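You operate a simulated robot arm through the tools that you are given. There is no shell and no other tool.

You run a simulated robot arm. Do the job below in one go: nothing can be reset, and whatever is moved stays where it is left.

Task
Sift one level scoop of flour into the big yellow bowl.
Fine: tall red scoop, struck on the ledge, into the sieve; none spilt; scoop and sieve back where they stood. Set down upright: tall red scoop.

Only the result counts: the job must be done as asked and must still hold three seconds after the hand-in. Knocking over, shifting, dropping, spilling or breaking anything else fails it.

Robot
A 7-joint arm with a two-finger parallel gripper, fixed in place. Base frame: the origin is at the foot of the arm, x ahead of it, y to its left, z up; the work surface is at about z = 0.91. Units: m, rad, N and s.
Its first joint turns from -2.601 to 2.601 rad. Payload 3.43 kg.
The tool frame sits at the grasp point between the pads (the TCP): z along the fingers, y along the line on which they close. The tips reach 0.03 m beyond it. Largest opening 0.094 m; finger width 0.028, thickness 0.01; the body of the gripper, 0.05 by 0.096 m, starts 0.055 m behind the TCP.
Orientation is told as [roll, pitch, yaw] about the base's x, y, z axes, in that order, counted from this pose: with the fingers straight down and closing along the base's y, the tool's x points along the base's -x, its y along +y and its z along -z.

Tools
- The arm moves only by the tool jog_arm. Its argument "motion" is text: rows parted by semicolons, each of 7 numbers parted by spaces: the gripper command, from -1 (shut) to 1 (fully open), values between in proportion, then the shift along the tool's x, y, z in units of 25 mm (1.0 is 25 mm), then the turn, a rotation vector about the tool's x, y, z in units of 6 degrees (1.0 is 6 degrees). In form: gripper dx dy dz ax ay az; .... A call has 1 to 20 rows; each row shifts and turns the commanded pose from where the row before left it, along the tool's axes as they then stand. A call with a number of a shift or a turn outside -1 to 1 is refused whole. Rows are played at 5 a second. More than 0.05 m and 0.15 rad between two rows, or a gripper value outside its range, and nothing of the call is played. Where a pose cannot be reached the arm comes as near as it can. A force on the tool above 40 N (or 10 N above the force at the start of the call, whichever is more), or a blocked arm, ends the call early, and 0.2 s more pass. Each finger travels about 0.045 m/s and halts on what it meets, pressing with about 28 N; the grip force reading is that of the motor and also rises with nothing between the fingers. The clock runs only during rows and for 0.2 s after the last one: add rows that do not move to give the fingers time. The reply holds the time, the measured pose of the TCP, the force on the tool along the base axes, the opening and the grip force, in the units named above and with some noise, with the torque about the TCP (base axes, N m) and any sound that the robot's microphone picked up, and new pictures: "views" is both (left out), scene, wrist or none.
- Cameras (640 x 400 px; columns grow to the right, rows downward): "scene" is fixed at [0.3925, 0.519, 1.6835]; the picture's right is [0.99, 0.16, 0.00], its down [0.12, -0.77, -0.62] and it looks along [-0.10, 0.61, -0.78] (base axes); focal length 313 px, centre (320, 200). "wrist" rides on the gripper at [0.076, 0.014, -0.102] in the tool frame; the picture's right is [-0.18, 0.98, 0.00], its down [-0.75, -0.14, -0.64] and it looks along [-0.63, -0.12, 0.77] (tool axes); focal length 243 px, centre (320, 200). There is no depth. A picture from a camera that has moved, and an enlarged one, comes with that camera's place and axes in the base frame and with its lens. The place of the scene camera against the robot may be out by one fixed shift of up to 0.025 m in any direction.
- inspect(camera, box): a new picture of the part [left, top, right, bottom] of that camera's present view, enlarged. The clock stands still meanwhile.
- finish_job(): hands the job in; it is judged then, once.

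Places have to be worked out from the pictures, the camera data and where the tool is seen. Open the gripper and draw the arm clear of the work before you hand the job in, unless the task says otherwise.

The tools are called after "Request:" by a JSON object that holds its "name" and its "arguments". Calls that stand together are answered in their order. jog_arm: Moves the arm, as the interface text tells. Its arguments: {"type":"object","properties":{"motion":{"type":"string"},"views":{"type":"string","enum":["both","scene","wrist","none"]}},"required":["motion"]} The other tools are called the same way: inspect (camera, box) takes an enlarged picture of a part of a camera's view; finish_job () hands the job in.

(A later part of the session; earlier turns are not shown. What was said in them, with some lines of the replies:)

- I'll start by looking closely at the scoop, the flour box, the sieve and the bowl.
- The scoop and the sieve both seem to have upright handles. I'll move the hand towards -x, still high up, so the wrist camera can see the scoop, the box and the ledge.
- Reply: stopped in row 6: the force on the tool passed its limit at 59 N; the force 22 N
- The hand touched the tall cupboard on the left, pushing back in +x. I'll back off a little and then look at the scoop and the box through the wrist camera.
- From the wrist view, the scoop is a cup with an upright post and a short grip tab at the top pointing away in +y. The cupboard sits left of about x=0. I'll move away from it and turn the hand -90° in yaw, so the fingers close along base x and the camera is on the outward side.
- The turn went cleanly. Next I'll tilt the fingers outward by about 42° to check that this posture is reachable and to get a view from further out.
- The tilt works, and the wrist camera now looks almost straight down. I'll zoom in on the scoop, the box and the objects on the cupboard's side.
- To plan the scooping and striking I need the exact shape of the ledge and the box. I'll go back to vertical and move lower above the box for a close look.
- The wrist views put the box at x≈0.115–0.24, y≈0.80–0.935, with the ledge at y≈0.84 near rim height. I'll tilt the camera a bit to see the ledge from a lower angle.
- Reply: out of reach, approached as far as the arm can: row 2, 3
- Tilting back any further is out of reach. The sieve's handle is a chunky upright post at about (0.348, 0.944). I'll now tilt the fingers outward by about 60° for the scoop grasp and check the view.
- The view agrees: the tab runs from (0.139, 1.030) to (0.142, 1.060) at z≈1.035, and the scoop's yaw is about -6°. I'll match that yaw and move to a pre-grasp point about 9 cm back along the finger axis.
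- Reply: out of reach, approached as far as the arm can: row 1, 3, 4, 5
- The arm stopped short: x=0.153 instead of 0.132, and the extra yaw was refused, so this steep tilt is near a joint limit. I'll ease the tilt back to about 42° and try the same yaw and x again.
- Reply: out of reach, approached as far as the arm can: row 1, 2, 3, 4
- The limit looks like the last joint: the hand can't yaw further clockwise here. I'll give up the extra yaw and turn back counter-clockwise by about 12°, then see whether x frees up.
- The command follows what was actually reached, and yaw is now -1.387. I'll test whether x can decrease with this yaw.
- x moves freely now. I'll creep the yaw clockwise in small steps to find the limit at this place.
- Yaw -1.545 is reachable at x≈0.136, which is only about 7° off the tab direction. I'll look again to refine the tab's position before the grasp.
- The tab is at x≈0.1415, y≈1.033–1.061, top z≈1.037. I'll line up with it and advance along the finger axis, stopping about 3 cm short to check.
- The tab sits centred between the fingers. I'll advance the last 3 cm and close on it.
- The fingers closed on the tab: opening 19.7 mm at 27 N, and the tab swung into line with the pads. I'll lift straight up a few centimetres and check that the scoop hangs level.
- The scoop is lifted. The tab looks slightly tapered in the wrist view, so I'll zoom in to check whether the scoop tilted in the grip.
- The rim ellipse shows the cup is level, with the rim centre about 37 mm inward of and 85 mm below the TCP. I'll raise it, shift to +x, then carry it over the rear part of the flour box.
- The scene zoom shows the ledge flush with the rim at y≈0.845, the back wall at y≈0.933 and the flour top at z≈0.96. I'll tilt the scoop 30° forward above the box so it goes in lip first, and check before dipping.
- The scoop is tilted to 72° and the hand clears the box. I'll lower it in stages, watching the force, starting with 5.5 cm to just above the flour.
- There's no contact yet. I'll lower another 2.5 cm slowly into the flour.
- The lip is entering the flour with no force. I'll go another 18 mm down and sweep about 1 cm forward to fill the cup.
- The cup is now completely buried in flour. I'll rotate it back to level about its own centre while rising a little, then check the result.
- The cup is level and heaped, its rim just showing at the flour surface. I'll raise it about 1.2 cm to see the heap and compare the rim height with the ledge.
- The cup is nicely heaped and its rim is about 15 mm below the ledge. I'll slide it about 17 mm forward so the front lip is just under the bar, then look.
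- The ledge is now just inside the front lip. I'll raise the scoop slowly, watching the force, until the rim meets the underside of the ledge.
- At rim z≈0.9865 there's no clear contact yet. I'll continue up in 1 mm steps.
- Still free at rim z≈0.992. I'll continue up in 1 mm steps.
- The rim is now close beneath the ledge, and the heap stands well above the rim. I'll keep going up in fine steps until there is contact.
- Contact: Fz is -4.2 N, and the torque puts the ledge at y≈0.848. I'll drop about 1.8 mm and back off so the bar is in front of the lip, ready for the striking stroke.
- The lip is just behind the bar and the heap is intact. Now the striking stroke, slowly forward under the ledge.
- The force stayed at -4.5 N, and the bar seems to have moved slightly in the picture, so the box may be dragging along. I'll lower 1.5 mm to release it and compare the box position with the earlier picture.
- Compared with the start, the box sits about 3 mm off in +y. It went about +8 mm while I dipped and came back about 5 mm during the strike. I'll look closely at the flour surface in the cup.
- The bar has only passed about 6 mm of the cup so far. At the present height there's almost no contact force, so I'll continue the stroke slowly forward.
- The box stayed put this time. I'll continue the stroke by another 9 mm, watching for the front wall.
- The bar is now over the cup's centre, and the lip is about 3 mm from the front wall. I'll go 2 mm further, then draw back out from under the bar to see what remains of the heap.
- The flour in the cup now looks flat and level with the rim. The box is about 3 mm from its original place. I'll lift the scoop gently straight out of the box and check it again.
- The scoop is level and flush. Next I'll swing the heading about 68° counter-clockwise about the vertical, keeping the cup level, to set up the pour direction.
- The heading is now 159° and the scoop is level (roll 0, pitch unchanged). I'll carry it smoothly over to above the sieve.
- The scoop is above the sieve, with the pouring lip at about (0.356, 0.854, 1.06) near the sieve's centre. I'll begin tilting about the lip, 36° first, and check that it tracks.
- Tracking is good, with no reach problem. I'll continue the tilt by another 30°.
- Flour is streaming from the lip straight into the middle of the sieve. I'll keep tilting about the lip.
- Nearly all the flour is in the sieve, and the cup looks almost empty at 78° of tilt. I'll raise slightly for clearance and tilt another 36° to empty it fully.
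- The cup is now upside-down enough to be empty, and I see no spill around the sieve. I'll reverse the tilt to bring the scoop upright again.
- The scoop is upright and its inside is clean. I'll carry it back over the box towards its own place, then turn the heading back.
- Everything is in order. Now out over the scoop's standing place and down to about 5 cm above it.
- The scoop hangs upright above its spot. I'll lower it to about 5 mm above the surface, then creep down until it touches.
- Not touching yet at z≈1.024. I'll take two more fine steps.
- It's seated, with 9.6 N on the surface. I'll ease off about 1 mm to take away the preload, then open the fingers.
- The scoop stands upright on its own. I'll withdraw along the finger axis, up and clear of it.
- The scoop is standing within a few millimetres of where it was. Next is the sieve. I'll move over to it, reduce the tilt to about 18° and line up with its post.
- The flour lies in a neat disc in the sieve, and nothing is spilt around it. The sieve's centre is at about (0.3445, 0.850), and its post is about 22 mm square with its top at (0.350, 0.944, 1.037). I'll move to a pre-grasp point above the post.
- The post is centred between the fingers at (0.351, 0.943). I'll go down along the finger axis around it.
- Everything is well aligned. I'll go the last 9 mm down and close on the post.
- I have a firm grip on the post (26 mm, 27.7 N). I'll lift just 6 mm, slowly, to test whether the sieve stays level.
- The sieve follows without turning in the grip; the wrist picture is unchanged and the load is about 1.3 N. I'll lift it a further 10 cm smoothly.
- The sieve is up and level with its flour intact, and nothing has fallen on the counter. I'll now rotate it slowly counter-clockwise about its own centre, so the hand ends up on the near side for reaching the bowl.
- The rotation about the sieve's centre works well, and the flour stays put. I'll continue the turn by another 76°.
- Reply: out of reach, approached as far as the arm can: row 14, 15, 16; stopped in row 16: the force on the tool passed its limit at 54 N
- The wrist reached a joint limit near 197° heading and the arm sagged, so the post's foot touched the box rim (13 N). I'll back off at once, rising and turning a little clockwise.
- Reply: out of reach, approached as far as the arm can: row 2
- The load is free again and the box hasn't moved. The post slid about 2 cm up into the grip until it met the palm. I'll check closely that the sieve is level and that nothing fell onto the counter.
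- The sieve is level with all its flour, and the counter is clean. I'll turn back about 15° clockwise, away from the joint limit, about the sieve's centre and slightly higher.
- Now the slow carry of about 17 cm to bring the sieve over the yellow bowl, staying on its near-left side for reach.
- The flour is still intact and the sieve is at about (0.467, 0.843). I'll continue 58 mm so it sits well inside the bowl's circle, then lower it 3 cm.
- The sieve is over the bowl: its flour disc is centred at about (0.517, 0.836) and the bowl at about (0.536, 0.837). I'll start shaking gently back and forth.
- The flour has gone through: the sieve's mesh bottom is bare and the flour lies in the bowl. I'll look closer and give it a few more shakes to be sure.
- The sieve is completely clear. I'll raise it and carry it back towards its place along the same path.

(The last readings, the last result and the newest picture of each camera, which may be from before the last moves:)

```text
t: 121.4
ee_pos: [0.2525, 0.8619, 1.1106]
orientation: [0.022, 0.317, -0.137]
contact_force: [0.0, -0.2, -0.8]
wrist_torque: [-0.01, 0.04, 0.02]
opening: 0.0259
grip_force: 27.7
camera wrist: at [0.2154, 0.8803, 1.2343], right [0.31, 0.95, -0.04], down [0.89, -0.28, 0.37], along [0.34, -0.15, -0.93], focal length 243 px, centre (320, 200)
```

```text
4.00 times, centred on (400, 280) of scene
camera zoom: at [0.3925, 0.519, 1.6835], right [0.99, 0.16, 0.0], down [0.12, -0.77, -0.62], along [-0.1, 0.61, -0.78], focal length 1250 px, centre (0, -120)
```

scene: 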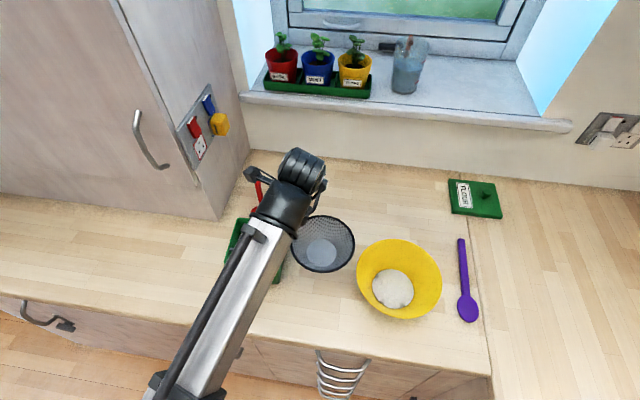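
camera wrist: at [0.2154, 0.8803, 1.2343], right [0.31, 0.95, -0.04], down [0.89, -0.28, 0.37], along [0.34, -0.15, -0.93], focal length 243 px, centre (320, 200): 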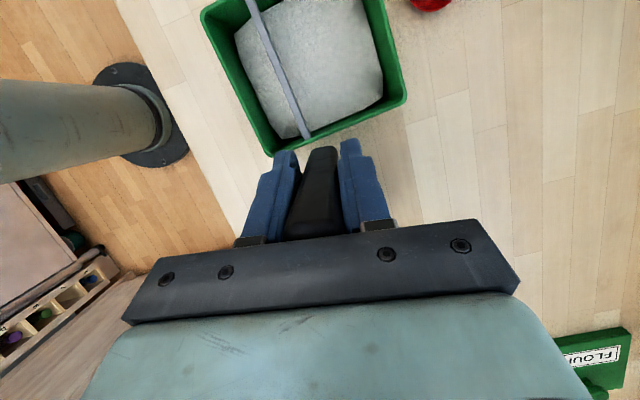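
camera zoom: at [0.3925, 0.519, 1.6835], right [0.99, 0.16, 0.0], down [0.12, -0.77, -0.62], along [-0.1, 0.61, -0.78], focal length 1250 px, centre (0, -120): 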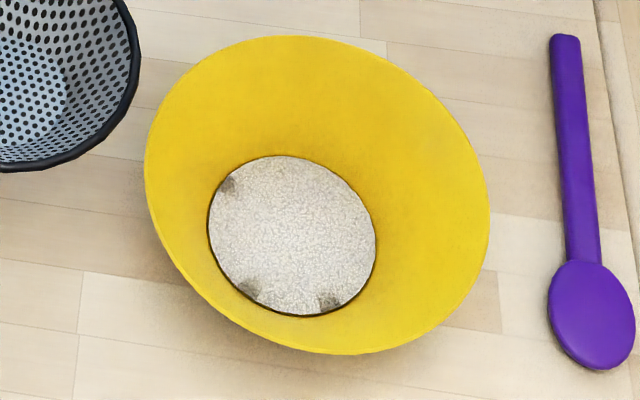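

The flour sits in the bowl and nothing is around it. I'll turn the empty sieve back clockwise about its centre to its original heading.

Request:
{"name": "jog_arm", "arguments": {"motion": "-1 0 0.197 0 -0.157 0 0.4746; -1 0 0.394 0 -0.3146 0 0.9492; -1 0 0.394 0 -0.3146 0 0.9492; -1 0 0.394 0 -0.3146 0 0.9492; -1 0 0.394 0 -0.3146 0 0.9492; -1 0 0.394 0 -0.3146 0 0.9492; -1 0 0.394 0 -0.3146 0 0.9492; -1 0 0.394 0 -0.3146 0 0.9492; -1 0 0.394 0 -0.3146 0 0.9492; -1 0 0.394 0 -0.3146 0 0.9492; -1 0 0.394 0 -0.3146 0 0.9492; -1 0 0.394 0 -0.3146 0 0.9492; -1 0 0.394 0 -0.3146 0 0.9492; -1 0 0.394 0 -0.3146 0 0.9492; -1 0 0.236 0 -0.189 0 0.5695; -1 0 0 0 0 0 0", "views": "both"}}

Request:
{"name": "inspect", "arguments": {"camera": "scene", "box": [270, 190, 390, 310]}}

Request:
{"name": "inspect", "arguments": {"camera": "wrist", "box": [220, 90, 420, 240]}}

```text
t: 124.8
ee_pos: [0.3475, 0.9475, 1.1149]
orientation: [0.005, 0.34, -1.623]
contact_force: [-0.4, 0.0, -1.8]
wrist_torque: [0.05, -0.01, -0.01]
opening: 0.0256
grip_force: 28.2
camera wrist: at [0.3642, 0.9836, 1.2381], right [0.97, -0.22, -0.06], down [-0.19, -0.92, 0.35], along [-0.13, -0.33, -0.93], focal length 243 px, centre (320, 200)
```

scene: 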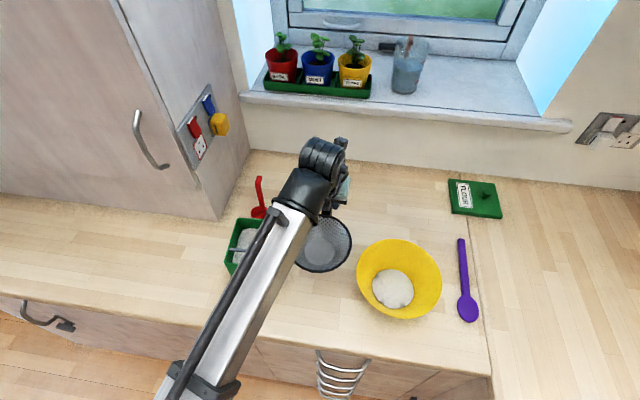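
wrist: 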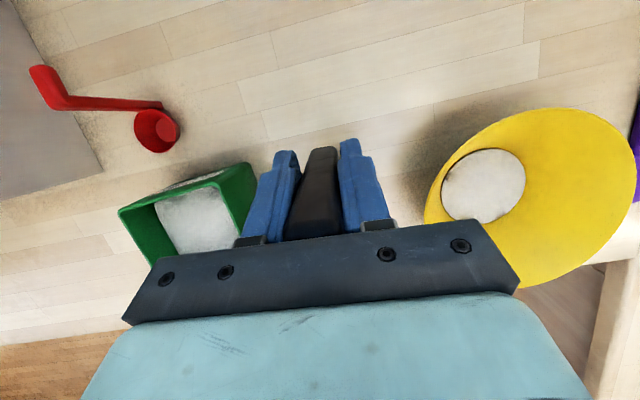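

```text
3.33 times, centred on (330, 250) of scene
camera zoom: at [0.3925, 0.519, 1.6835], right [0.99, 0.16, 0.0], down [0.12, -0.77, -0.62], along [-0.1, 0.61, -0.78], focal length 1042 px, centre (287, 33)
```

zoom: 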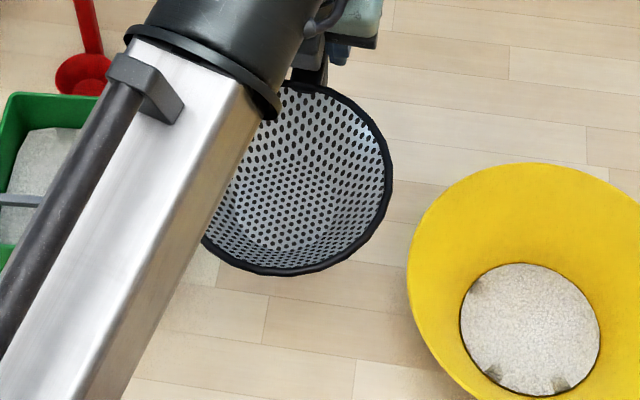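

```text
2.67 times, centred on (320, 165) of wrist
camera zoom: at [0.3642, 0.9836, 1.2381], right [0.97, -0.22, -0.06], down [-0.19, -0.92, 0.35], along [-0.13, -0.33, -0.93], focal length 647 px, centre (320, 293)
```

zoom: 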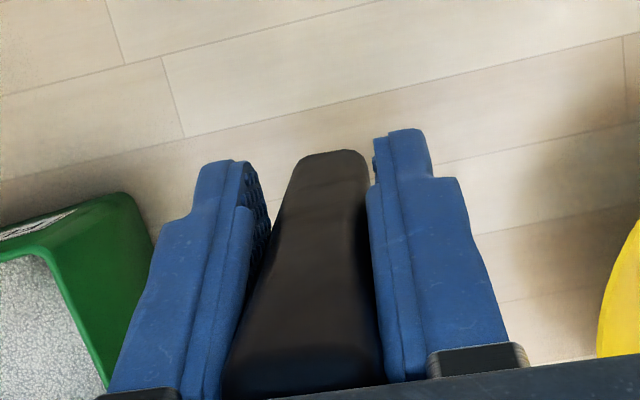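

The sieve is back over its place with the right heading. I'll correct 1° of pitch and 4 mm in x, then lower it to about 15 mm above the counter.

Request:
{"name": "jog_arm", "arguments": {"motion": "-1 0 0.16 0 0 -0.2 0; -1 -0.189 0 0.5695 0 0 0; -1 -0.189 0 0.5695 0 0 0; -1 -0.189 0 0.5695 0 0 0; -1 -0.189 0 0.5695 0 0 0; -1 -0.189 0 0.5695 0 0 0; -1 -0.189 0 0.5695 0 0 0; -1 -0.189 0 0.5695 0 0 0; -1 -0.126 0 0.38 0 0 0; -1 0 0 0 0 0 0", "views": "both"}}

Request:
{"name": "inspect", "arguments": {"camera": "scene", "box": [280, 220, 380, 310]}}

Request:
{"name": "inspect", "arguments": {"camera": "wrist", "box": [220, 90, 420, 240]}}

```text
t: 127.0
ee_pos: [0.3515, 0.9475, 0.9991]
orientation: [0.006, 0.319, -1.62]
contact_force: [0.2, -0.2, -0.3]
wrist_torque: [0.05, 0.0, 0.01]
opening: 0.0256
grip_force: 28.5
camera wrist: at [0.3681, 0.9873, 1.121], right [0.97, -0.22, -0.05], down [-0.19, -0.91, 0.37], along [-0.13, -0.35, -0.93], focal length 243 px, centre (320, 200)
```

scene: 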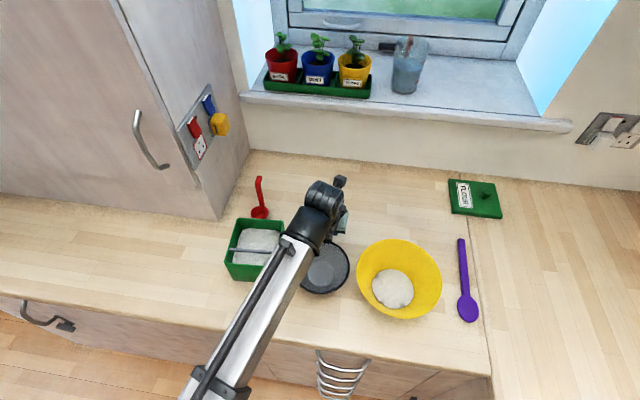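
wrist: 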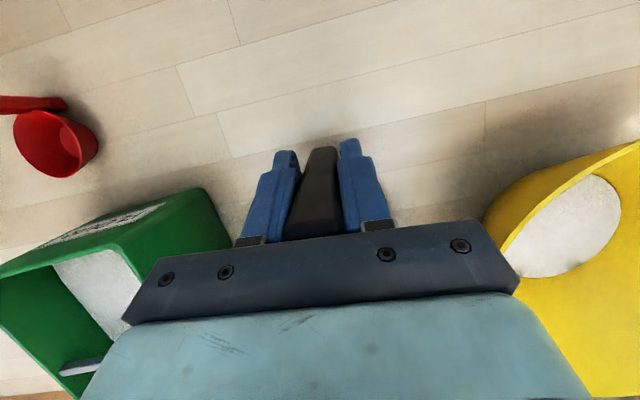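

```text
4.44 times, centred on (330, 265) of scene
camera zoom: at [0.3925, 0.519, 1.6835], right [0.99, 0.16, 0.0], down [0.12, -0.77, -0.62], along [-0.1, 0.61, -0.78], focal length 1389 px, centre (276, -89)
```

zoom: 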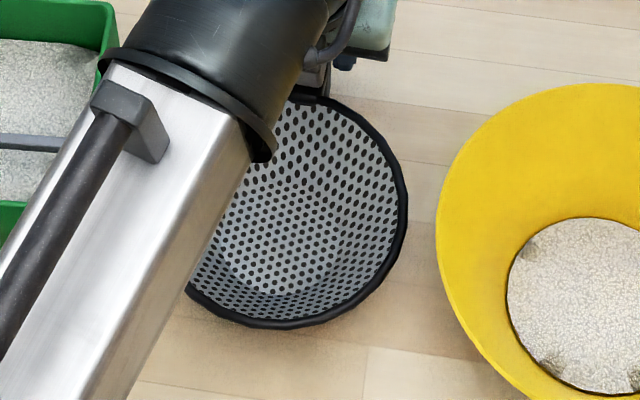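

```text
2.67 times, centred on (320, 165) of wrist
camera zoom: at [0.3681, 0.9873, 1.121], right [0.97, -0.22, -0.05], down [-0.19, -0.91, 0.37], along [-0.13, -0.35, -0.93], focal length 647 px, centre (320, 293)
```

zoom: 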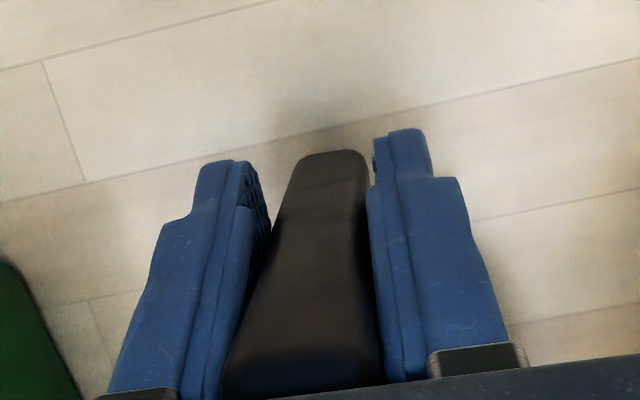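

The sieve is level and about 4 mm short in y. I'll nudge it +3 mm and go down another 13 mm.

Request:
{"name": "jog_arm", "arguments": {"motion": "-1 0.114 0 0.038 0 0 0; -1 -0.0545 0 0.1645 0 0 0; -1 -0.0545 0 0.1645 0 0 0; -1 -0.0545 0 0.1645 0 0 0; -1 0 0 0 0 0 0", "views": "none"}}

Request:
{"name": "jog_arm", "arguments": {"motion": "-1 -0.0189 0 0.057 0 0 0; -1 -0.0189 0 0.057 0 0 0; -1 0 0 0 0 0 0", "views": "none"}}

```text
t: 128.2
ee_pos: [0.3524, 0.9517, 0.9858]
orientation: [0.005, 0.319, -1.619]
contact_force: [1.2, 2.0, 9.0]
wrist_torque: [-1.02, 0.03, 0.03]
opening: 0.026
grip_force: 27.8
```

```text
t: 129.0
ee_pos: [0.3512, 0.9516, 0.9827]
orientation: [0.006, 0.319, -1.62]
contact_force: [1.8, 4.4, 8.9]
wrist_torque: [-0.99, 0.07, 0.08]
opening: 0.0259
grip_force: 27.8
```

Contact came early at the front of the sieve's base, so it's tilted slightly front-down. I'll rotate about 2.4° back to bring the base flat.

Request:
{"name": "jog_arm", "arguments": {"motion": "-1 0 0 0 0 -0.2 0; -1 0 0 0 0 -0.2 0; -1 0 0 0 0 0 0", "views": "both"}}

Request:
{"name": "inspect", "arguments": {"camera": "wrist", "box": [220, 90, 420, 240]}}

Request:
{"name": "inspect", "arguments": {"camera": "scene", "box": [280, 220, 380, 310]}}

```text
t: 129.8
ee_pos: [0.3494, 0.9511, 0.9828]
orientation: [0.005, 0.277, -1.619]
contact_force: [0.1, 0.3, -1.5]
wrist_torque: [0.04, 0.02, 0.03]
opening: 0.0261
grip_force: 28.2
camera wrist: at [0.367, 0.9948, 1.1037], right [0.97, -0.23, -0.05], down [-0.19, -0.89, 0.41], along [-0.13, -0.39, -0.91], focal length 243 px, centre (320, 200)
```

scene: 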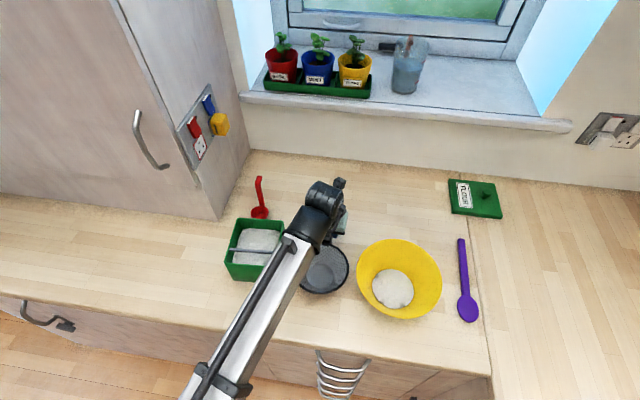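
wrist: 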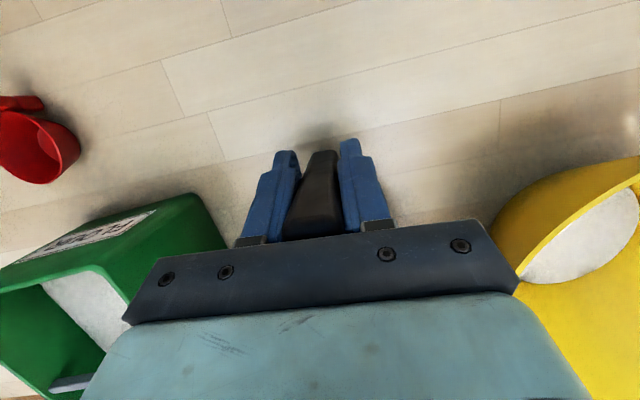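

```text
2.67 times, centred on (320, 165) of wrist
camera zoom: at [0.367, 0.9948, 1.1037], right [0.97, -0.23, -0.05], down [-0.19, -0.89, 0.41], along [-0.13, -0.39, -0.91], focal length 647 px, centre (320, 293)
```

zoom: 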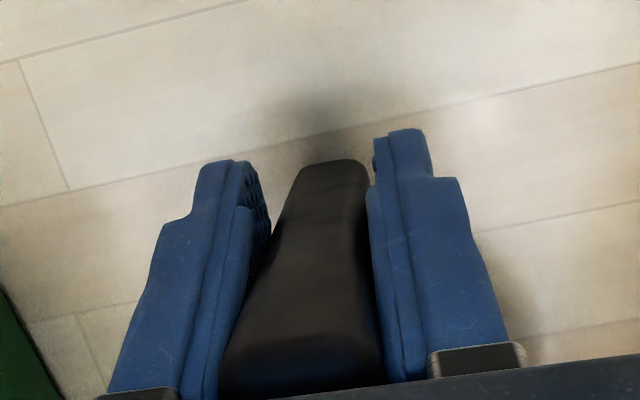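

```text
4.44 times, centred on (330, 265) of scene
camera zoom: at [0.3925, 0.519, 1.6835], right [0.99, 0.16, 0.0], down [0.12, -0.77, -0.62], along [-0.1, 0.61, -0.78], focal length 1389 px, centre (276, -89)
```

zoom: 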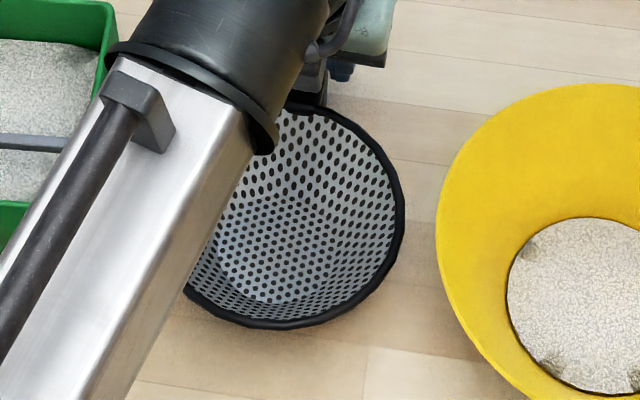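

The sieve hangs free again and is about level. I'll lower in 1.5 mm steps, watching force and torque.

Request:
{"name": "jog_arm", "arguments": {"motion": "-1 -0.0164 0 0.0577 0 0 0; -1 -0.0164 0 0.0577 0 0 0; -1 0 0 0 0 0 0", "views": "none"}}

Request:
{"name": "jog_arm", "arguments": {"motion": "-1 -0.0164 0 0.0577 0 0 0; -1 0 0 0 0 0 0", "views": "none"}}

```text
t: 130.6
ee_pos: [0.35, 0.9508, 0.9818]
orientation: [0.005, 0.277, -1.621]
contact_force: [-1.8, 0.3, 6.0]
wrist_torque: [0.11, 0.15, 0.01]
opening: 0.026
grip_force: 27.9
```

```text
t: 131.2
ee_pos: [0.3498, 0.9503, 0.981]
orientation: [0.007, 0.279, -1.618]
contact_force: [-3.6, 0.6, 20.6]
wrist_torque: [0.19, 0.25, 0.01]
opening: 0.0259
grip_force: 27.8
```

Now the foot under the post touches first (20 N). I'll ease up 1.2 mm and rotate 1° the other way so the base and foot sit evenly.

Request:
{"name": "jog_arm", "arguments": {"motion": "-1 0.0135 0 -0.0462 0 0 0; -1 0 0 0 0 0.18 0; -1 0 0 0 0 0 0", "views": "both"}}

Request:
{"name": "inspect", "arguments": {"camera": "scene", "box": [280, 220, 380, 310]}}

```text
t: 132.0
ee_pos: [0.3511, 0.9478, 0.9815]
orientation: [0.005, 0.298, -1.619]
contact_force: [-1.2, -3.0, 17.4]
wrist_torque: [-0.03, 0.1, 0.0]
opening: 0.0261
grip_force: 28.0
camera wrist: at [0.3671, 0.9913, 1.1025], right [0.97, -0.23, -0.05], down [-0.19, -0.9, 0.39], along [-0.13, -0.37, -0.92], focal length 243 px, centre (320, 200)
```

scene: 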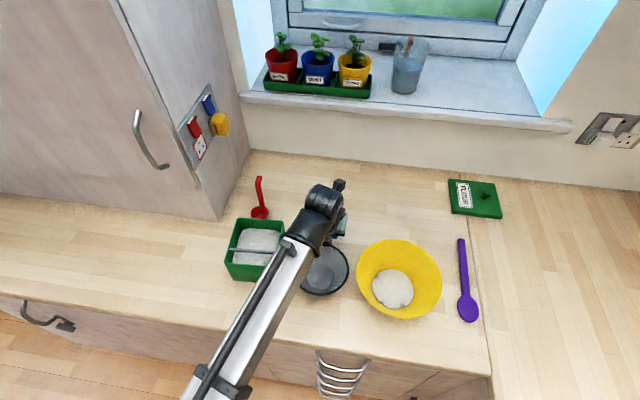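
wrist: 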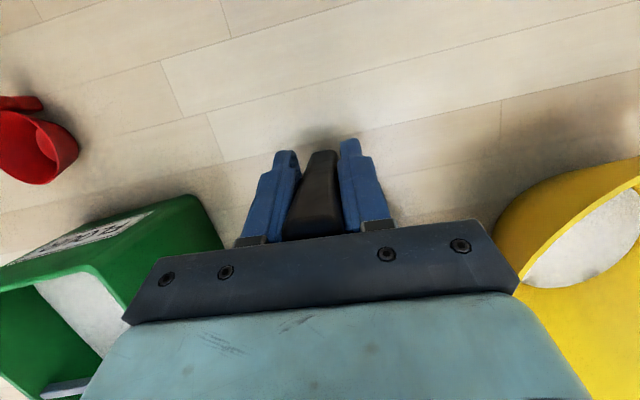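

```text
4.44 times, centred on (330, 265) of scene
camera zoom: at [0.3925, 0.519, 1.6835], right [0.99, 0.16, 0.0], down [0.12, -0.77, -0.62], along [-0.1, 0.61, -0.78], focal length 1389 px, centre (276, -89)
```

zoom: 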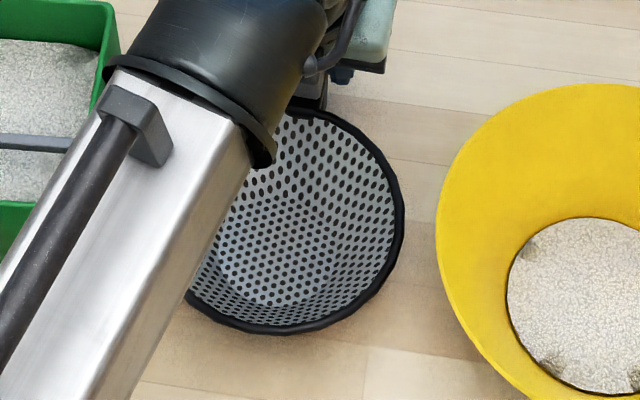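

Request:
{"name": "jog_arm", "arguments": {"motion": "-1 0.0135 0 -0.0462 0 0 0; -1 0 0 0 0 0.2 0; -1 0 0 0 0 0 0", "views": "none"}}

```text
t: 132.8
ee_pos: [0.3513, 0.9485, 0.9823]
orientation: [0.005, 0.316, -1.622]
contact_force: [-1.9, -2.2, 7.7]
wrist_torque: [-0.84, 0.25, -0.15]
opening: 0.0261
grip_force: 28.3
```

The base and foot are now both near contact, so the sieve is seated. I'll open the fingers.

Request:
{"name": "jog_arm", "arguments": {"motion": "-1 0.006 0 -0.019 0 0 0; -0.4 0 0 0 0 0 0; -0.2 0 0 0 0 0 0; 0.1 0 0 0 0 0 0; 0.5 0 0 0 0 0 0; 1 0 0 0 0 0 0; 1 0 0 0 0 0 0; 1 0 0 0 0 0 0; 1 0 0 0 0 0 0", "views": "both"}}

Request:
{"name": "inspect", "arguments": {"camera": "wrist", "box": [200, 80, 440, 240]}}

Request:
{"name": "inspect", "arguments": {"camera": "scene", "box": [280, 220, 380, 310]}}

```text
t: 134.8
ee_pos: [0.3506, 0.9499, 0.9813]
orientation: [0.005, 0.317, -1.62]
contact_force: [0.8, -0.8, -0.8]
wrist_torque: [0.06, 0.02, -0.01]
opening: 0.0938
grip_force: 0.1
camera wrist: at [0.3678, 0.9896, 1.1039], right [0.97, -0.22, -0.05], down [-0.19, -0.91, 0.37], along [-0.13, -0.35, -0.93], focal length 243 px, centre (320, 200)
```

scene: 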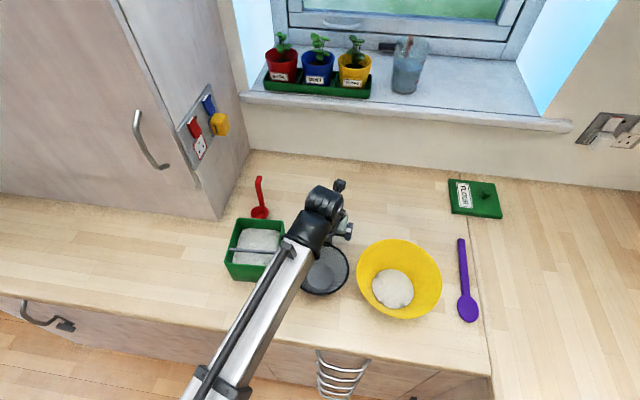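
wrist: 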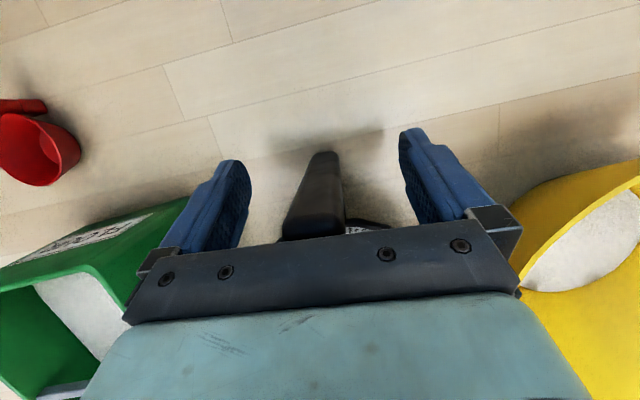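

```text
2.50 times, centred on (320, 160) of wrist
camera zoom: at [0.3678, 0.9896, 1.1039], right [0.97, -0.22, -0.05], down [-0.19, -0.91, 0.37], along [-0.13, -0.35, -0.93], focal length 606 px, centre (320, 300)
```

zoom: 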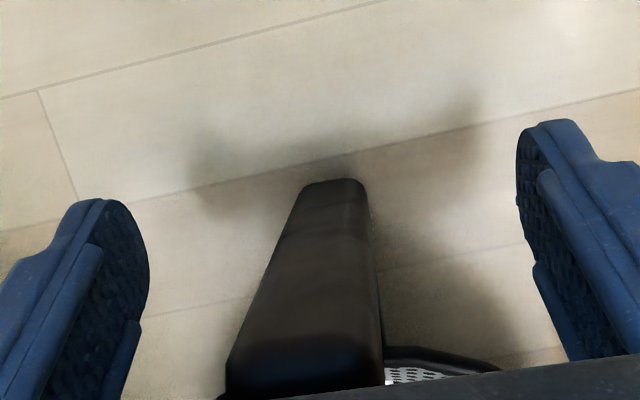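

```text
4.44 times, centred on (330, 265) of scene
camera zoom: at [0.3925, 0.519, 1.6835], right [0.99, 0.16, 0.0], down [0.12, -0.77, -0.62], along [-0.1, 0.61, -0.78], focal length 1389 px, centre (276, -89)
```

zoom: 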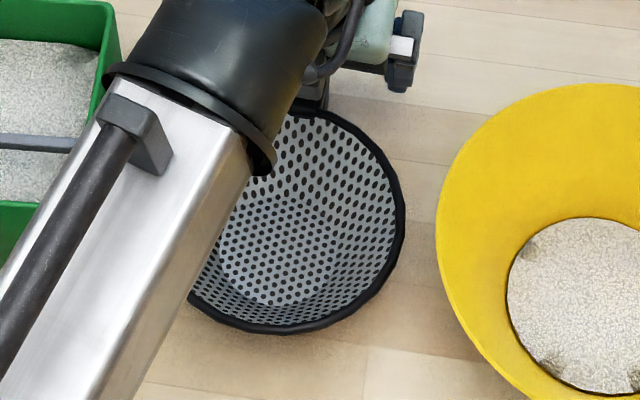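

Released, and the sieve stands by itself. I'll withdraw along the finger axis and look at everything.

Request:
{"name": "jog_arm", "arguments": {"motion": "1 0 0 -0.3 0 0 0; 1 0 0 -0.6 0 0 0; 1 0 0 -0.8 0 0 0; 1 0 0 -0.8 0 0 0; 1 0 0 -0.8 0 0 0; 1 0 0 -0.8 0 0 0; 1 0 0 -0.8 0 0 0; 1 0 0 -0.8 0 0 0; 1 0 0 -0.8 0 0 0; 1 0 0 0 0 0 0", "views": "both"}}

Request:
{"name": "inspect", "arguments": {"camera": "wrist", "box": [140, 40, 500, 240]}}

Request:
{"name": "inspect", "arguments": {"camera": "scene", "box": [270, 200, 370, 300]}}

```text
t: 137.0
ee_pos: [0.3503, 0.8988, 1.1352]
orientation: [0.005, 0.317, -1.621]
contact_force: [0.0, 1.0, 0.5]
wrist_torque: [-0.02, -0.01, -0.03]
opening: 0.0942
grip_force: 0.0
camera wrist: at [0.365, 0.9378, 1.2565], right [0.97, -0.22, -0.05], down [-0.19, -0.91, 0.37], along [-0.13, -0.35, -0.93], focal length 243 px, centre (320, 200)
```

scene: 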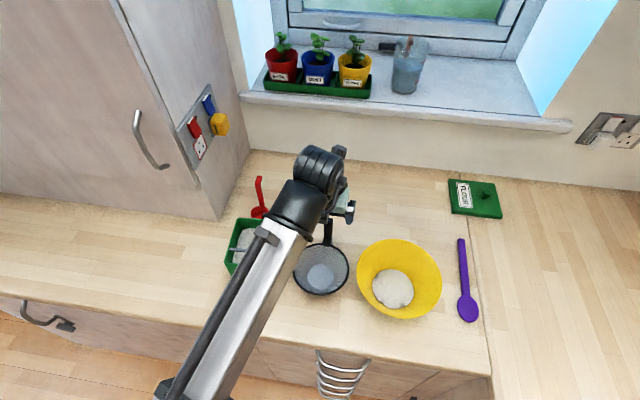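
wrist: 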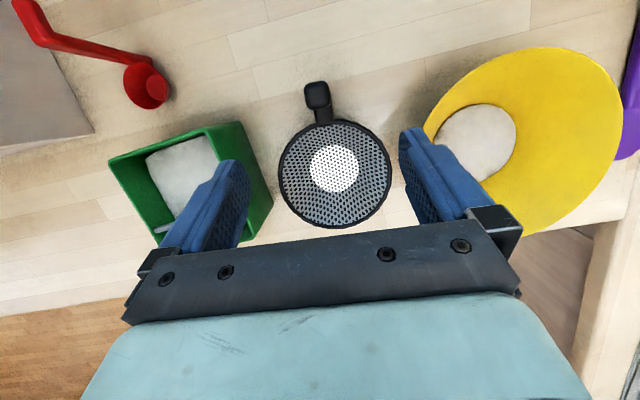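

```text
1.78 times, centred on (320, 140) of wrist
camera zoom: at [0.365, 0.9378, 1.2565], right [0.97, -0.22, -0.05], down [-0.19, -0.91, 0.37], along [-0.13, -0.35, -0.93], focal length 431 px, centre (320, 307)
```

zoom: 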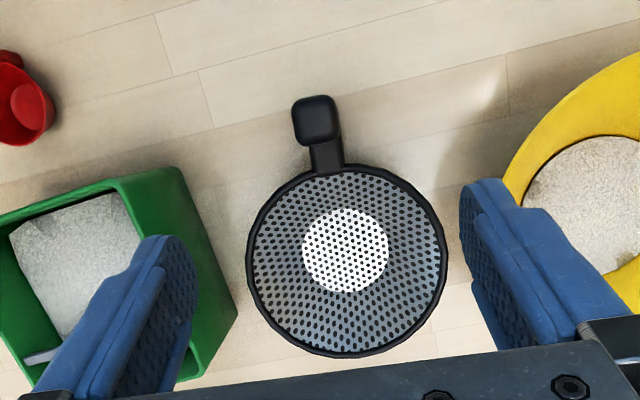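

```text
4.00 times, centred on (320, 250) of scene
camera zoom: at [0.3925, 0.519, 1.6835], right [0.99, 0.16, 0.0], down [0.12, -0.77, -0.62], along [-0.1, 0.61, -0.78], focal length 1250 px, centre (320, 0)
```

zoom: 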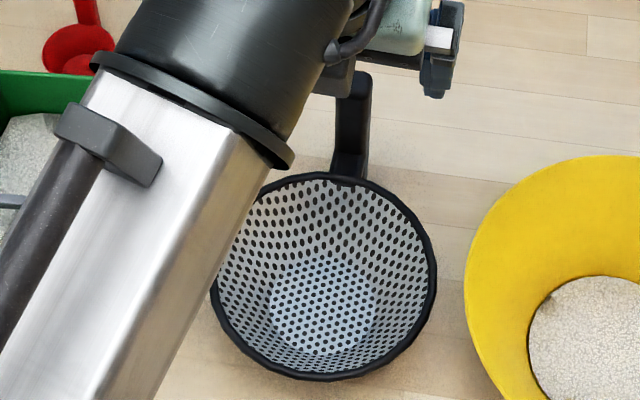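

The sieve stands about 6 mm from where it was, upright and clean. I'll draw the arm up and back, clear of the work, and inspect the whole counter.

Request:
{"name": "jog_arm", "arguments": {"motion": "1 0 0 -0.8 0 0 0; 1 0 0 -0.8 0 0 0; 1 -0.309 -0.196 -0.803 0 0 0; 1 -0.309 -0.196 -0.803 0 0 0; 1 -0.309 -0.196 -0.803 0 0 0; 1 -0.309 -0.196 -0.803 0 0 0; 1 -0.309 -0.196 -0.803 0 0 0; 1 -0.309 -0.196 -0.803 0 0 0; 1 -0.309 -0.196 -0.803 0 0 0; 1 0 0 0 0 0 0", "views": "both"}}

Request:
{"name": "inspect", "arguments": {"camera": "scene", "box": [200, 150, 360, 310]}}

Request:
{"name": "inspect", "arguments": {"camera": "scene", "box": [330, 200, 490, 340]}}

Request:
{"name": "inspect", "arguments": {"camera": "wrist", "box": [60, 0, 580, 240]}}

```text
t: 139.2
ee_pos: [0.3066, 0.7955, 1.2891]
orientation: [0.005, 0.316, -1.62]
contact_force: [-0.6, -0.5, 0.5]
wrist_torque: [0.01, 0.0, 0.02]
opening: 0.0939
grip_force: 0.0
camera wrist: at [0.3234, 0.8343, 1.4119], right [0.97, -0.22, -0.05], down [-0.19, -0.91, 0.37], along [-0.13, -0.35, -0.93], focal length 243 px, centre (320, 200)
```

scene: 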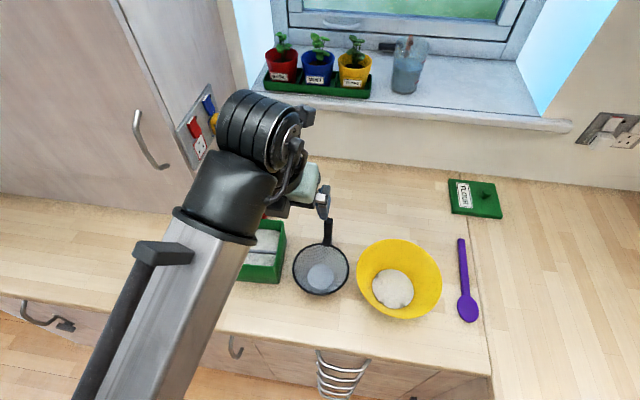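
wrist: 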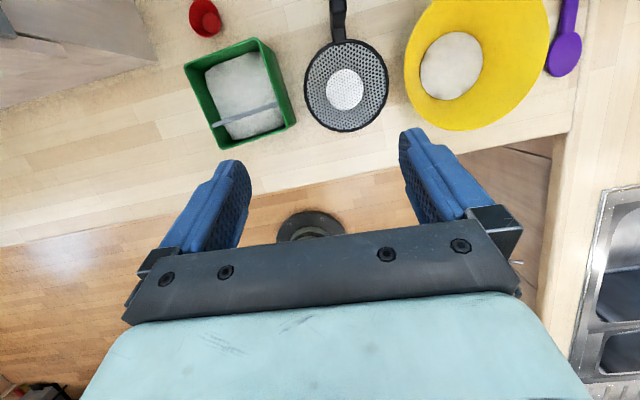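

```text
2.50 times, centred on (280, 230) of scene
camera zoom: at [0.3925, 0.519, 1.6835], right [0.99, 0.16, 0.0], down [0.12, -0.77, -0.62], along [-0.1, 0.61, -0.78], focal length 781 px, centre (420, 125)
```

zoom: 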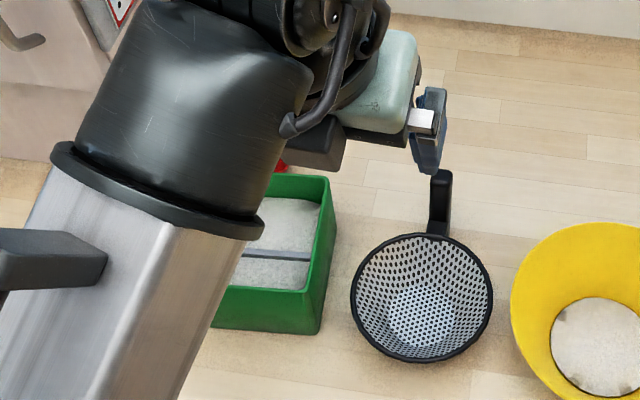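

```text
2.86 times, centred on (410, 270) of scene
camera zoom: at [0.3925, 0.519, 1.6835], right [0.99, 0.16, 0.0], down [0.12, -0.77, -0.62], along [-0.1, 0.61, -0.78], focal length 893 px, centre (63, 0)
```

zoom: 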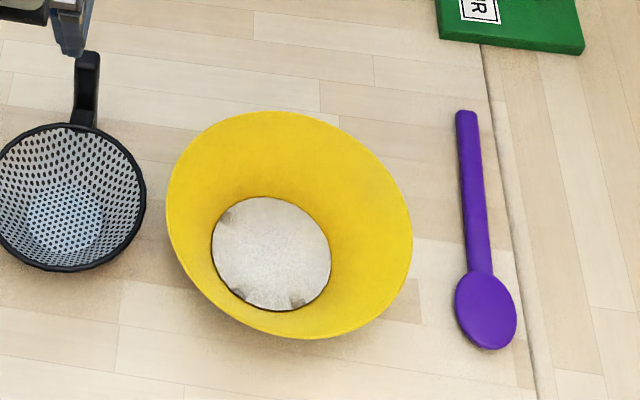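

```text
1.23 times, centred on (320, 120) of wrist
camera zoom: at [0.3234, 0.8343, 1.4119], right [0.97, -0.22, -0.05], down [-0.19, -0.91, 0.37], along [-0.13, -0.35, -0.93], focal length 299 px, centre (320, 298)
```

zoom: 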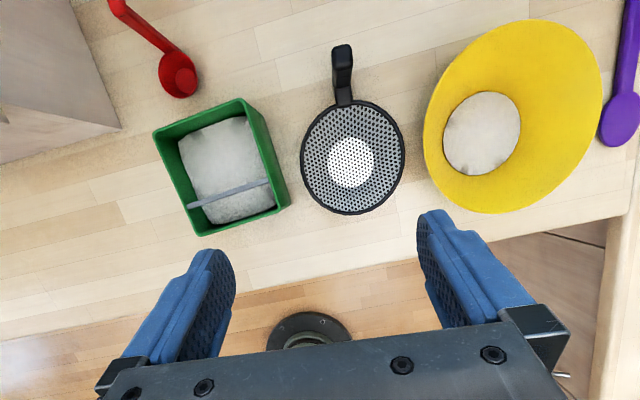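

The flour is in the yellow bowl, the sieve and counter are clean, and the scoop stands upright in its place. The gripper is open and the arm is clear, so I'm handing in the job.

Request:
{"name": "finish_job", "arguments": {}}

```text
The job is handed in.
```

I sifted one level scoop of flour into the yellow bowl and handed the job in. The result of the check wasn't shown to me.

- **Flour:** I filled the red scoop and struck it level on the ledge. I poured it into the sieve and shook it through until the mesh was bare. I saw no flour on the counter in any of the pictures.
- **Scoop:** It stands upright about 6 mm from where it was, turned about 7° because the wrist couldn't turn far enough to match its original angle.
- **Sieve:** It stands empty about 6 mm from its original spot.
- **Flour box:** The scoop nudged it while I was dipping and striking. It ended about 3 mm from where it started.
- **Bumps:** Early on the arm touched the cupboard on the left. Later the sieve's handle pressed on the box rim, peaking at 54 N. Neither seems to have shifted or spilt anything.
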